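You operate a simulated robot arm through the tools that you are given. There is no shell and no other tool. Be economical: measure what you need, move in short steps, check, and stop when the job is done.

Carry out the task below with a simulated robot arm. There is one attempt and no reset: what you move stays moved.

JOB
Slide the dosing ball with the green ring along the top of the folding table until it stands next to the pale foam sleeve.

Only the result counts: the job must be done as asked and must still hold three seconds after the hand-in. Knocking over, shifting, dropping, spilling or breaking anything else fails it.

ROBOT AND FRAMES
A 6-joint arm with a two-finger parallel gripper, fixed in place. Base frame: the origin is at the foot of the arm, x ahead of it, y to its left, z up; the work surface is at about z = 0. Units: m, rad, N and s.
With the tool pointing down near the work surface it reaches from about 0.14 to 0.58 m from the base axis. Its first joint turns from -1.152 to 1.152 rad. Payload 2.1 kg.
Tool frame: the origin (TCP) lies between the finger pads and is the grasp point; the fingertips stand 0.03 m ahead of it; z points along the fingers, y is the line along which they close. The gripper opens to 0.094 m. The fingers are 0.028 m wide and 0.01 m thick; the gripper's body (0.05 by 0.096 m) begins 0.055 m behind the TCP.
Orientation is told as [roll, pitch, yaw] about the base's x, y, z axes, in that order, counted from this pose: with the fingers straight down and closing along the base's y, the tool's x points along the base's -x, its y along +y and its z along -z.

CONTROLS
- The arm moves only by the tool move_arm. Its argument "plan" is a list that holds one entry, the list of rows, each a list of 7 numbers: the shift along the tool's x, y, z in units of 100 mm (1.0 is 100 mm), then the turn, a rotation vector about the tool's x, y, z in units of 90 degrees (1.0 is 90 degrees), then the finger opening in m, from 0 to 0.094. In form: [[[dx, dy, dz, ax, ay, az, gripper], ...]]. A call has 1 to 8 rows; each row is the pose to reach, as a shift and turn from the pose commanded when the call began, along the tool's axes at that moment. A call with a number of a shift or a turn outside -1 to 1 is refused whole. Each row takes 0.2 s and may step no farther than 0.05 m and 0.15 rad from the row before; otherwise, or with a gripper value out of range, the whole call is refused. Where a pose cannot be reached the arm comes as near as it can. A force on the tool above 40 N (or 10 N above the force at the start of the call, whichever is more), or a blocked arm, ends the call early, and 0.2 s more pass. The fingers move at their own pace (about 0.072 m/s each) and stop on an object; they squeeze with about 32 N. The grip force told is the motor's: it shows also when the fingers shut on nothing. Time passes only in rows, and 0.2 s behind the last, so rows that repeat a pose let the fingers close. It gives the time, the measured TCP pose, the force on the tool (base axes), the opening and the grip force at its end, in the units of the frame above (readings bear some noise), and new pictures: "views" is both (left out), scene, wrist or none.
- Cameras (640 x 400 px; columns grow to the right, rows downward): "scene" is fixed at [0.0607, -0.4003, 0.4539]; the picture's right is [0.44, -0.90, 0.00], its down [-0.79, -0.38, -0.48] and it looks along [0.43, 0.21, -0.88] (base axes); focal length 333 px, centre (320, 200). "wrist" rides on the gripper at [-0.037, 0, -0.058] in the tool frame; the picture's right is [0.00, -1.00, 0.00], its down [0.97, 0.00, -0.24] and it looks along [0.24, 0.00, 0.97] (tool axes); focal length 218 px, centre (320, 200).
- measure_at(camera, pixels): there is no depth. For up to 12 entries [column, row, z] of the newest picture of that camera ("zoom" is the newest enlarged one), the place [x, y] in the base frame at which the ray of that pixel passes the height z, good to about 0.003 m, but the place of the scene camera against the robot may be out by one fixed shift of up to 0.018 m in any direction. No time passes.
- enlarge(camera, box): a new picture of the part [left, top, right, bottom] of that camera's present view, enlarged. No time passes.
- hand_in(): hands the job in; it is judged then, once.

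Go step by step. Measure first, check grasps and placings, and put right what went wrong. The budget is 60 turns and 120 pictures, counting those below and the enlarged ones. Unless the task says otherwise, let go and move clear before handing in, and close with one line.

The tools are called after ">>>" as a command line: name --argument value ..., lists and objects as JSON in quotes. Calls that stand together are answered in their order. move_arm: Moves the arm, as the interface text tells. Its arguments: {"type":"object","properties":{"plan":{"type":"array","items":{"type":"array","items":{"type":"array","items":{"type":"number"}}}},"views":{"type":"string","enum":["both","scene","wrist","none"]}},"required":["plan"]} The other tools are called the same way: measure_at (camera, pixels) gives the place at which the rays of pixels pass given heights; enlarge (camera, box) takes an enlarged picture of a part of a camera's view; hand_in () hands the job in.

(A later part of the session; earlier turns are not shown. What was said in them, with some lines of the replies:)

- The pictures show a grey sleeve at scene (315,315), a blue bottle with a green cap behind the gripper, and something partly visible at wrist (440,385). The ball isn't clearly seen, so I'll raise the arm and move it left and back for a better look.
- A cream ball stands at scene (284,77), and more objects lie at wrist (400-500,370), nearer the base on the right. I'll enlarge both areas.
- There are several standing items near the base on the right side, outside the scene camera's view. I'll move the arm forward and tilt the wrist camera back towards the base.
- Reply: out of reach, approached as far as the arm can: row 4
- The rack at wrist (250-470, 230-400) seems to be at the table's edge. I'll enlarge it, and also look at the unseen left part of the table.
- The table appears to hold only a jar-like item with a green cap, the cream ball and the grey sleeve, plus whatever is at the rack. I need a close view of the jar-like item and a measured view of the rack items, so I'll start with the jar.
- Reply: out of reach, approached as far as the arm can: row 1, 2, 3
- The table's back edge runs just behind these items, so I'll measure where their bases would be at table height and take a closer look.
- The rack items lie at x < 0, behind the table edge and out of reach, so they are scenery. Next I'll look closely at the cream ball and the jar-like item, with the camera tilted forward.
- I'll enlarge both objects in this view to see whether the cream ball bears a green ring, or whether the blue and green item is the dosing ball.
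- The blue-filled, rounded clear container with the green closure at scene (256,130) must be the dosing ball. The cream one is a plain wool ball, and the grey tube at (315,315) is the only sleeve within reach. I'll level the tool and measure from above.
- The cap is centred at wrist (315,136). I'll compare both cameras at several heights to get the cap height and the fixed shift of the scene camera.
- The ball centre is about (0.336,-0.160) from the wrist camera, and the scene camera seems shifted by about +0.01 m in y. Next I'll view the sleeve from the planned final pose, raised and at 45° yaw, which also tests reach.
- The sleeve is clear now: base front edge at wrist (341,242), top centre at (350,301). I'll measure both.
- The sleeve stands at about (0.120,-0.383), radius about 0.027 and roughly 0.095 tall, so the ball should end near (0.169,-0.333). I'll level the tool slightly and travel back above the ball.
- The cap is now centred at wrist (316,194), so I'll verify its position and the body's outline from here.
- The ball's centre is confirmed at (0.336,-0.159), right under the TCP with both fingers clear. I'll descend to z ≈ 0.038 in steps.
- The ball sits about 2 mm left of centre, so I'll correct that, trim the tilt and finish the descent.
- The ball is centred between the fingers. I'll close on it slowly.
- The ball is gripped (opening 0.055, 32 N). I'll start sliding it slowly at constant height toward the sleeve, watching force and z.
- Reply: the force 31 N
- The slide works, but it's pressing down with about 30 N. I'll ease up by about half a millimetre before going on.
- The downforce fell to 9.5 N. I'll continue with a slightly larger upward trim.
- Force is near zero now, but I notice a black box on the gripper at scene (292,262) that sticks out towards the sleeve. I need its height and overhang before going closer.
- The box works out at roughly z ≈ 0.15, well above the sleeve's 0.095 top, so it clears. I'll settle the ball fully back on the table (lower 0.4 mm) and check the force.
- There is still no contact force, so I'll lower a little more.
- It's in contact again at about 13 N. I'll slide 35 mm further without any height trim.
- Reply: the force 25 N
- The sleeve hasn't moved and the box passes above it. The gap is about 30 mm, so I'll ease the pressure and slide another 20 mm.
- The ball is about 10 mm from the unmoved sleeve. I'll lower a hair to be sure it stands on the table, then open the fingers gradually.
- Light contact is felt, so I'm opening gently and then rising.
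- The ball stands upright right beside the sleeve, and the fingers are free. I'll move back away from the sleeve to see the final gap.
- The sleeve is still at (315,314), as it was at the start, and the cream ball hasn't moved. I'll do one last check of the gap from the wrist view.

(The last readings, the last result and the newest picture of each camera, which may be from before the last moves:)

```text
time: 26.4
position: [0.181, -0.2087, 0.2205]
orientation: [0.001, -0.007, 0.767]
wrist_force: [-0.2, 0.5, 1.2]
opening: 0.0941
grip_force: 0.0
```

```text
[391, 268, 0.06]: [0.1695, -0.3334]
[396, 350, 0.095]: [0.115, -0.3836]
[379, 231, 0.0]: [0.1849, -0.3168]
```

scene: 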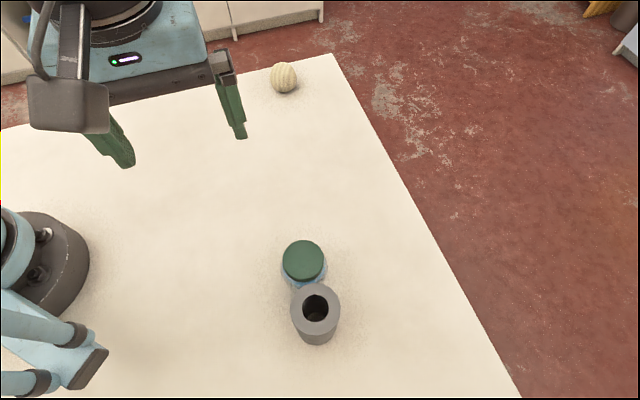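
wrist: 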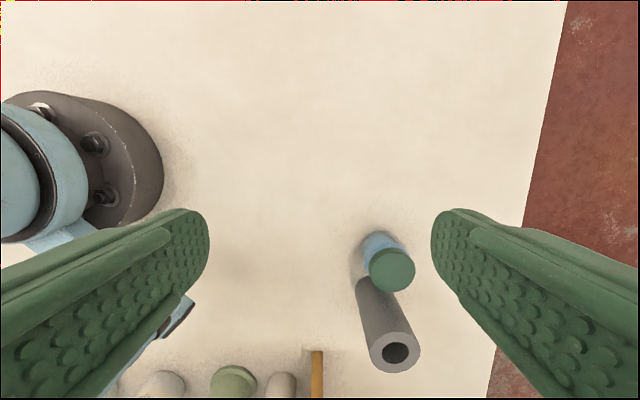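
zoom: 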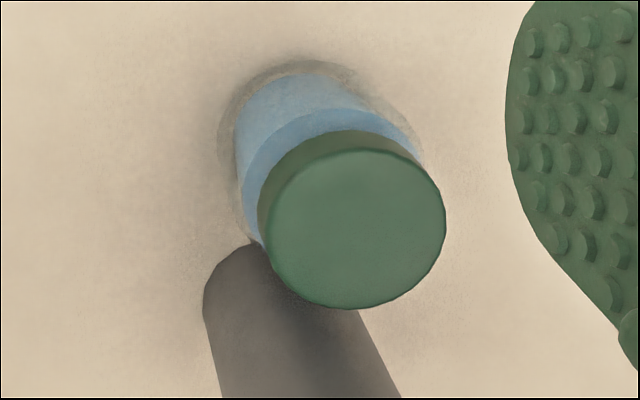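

The ball stands about 13–18 mm from the sleeve, upright and released, and nothing else has moved. I'm handing in.

>>> hand_in

```text
The job is handed in.
```

I slid the dosing ball along the table until it stood next to the foam sleeve, about 13–18 mm away, then let go and handed in. I took the blue-filled container with the green cap to be the ball, and the grey tube (the only sleeve in reach) to be the pale sleeve. The ball may have lifted by up to about 1 mm for part of the slide.
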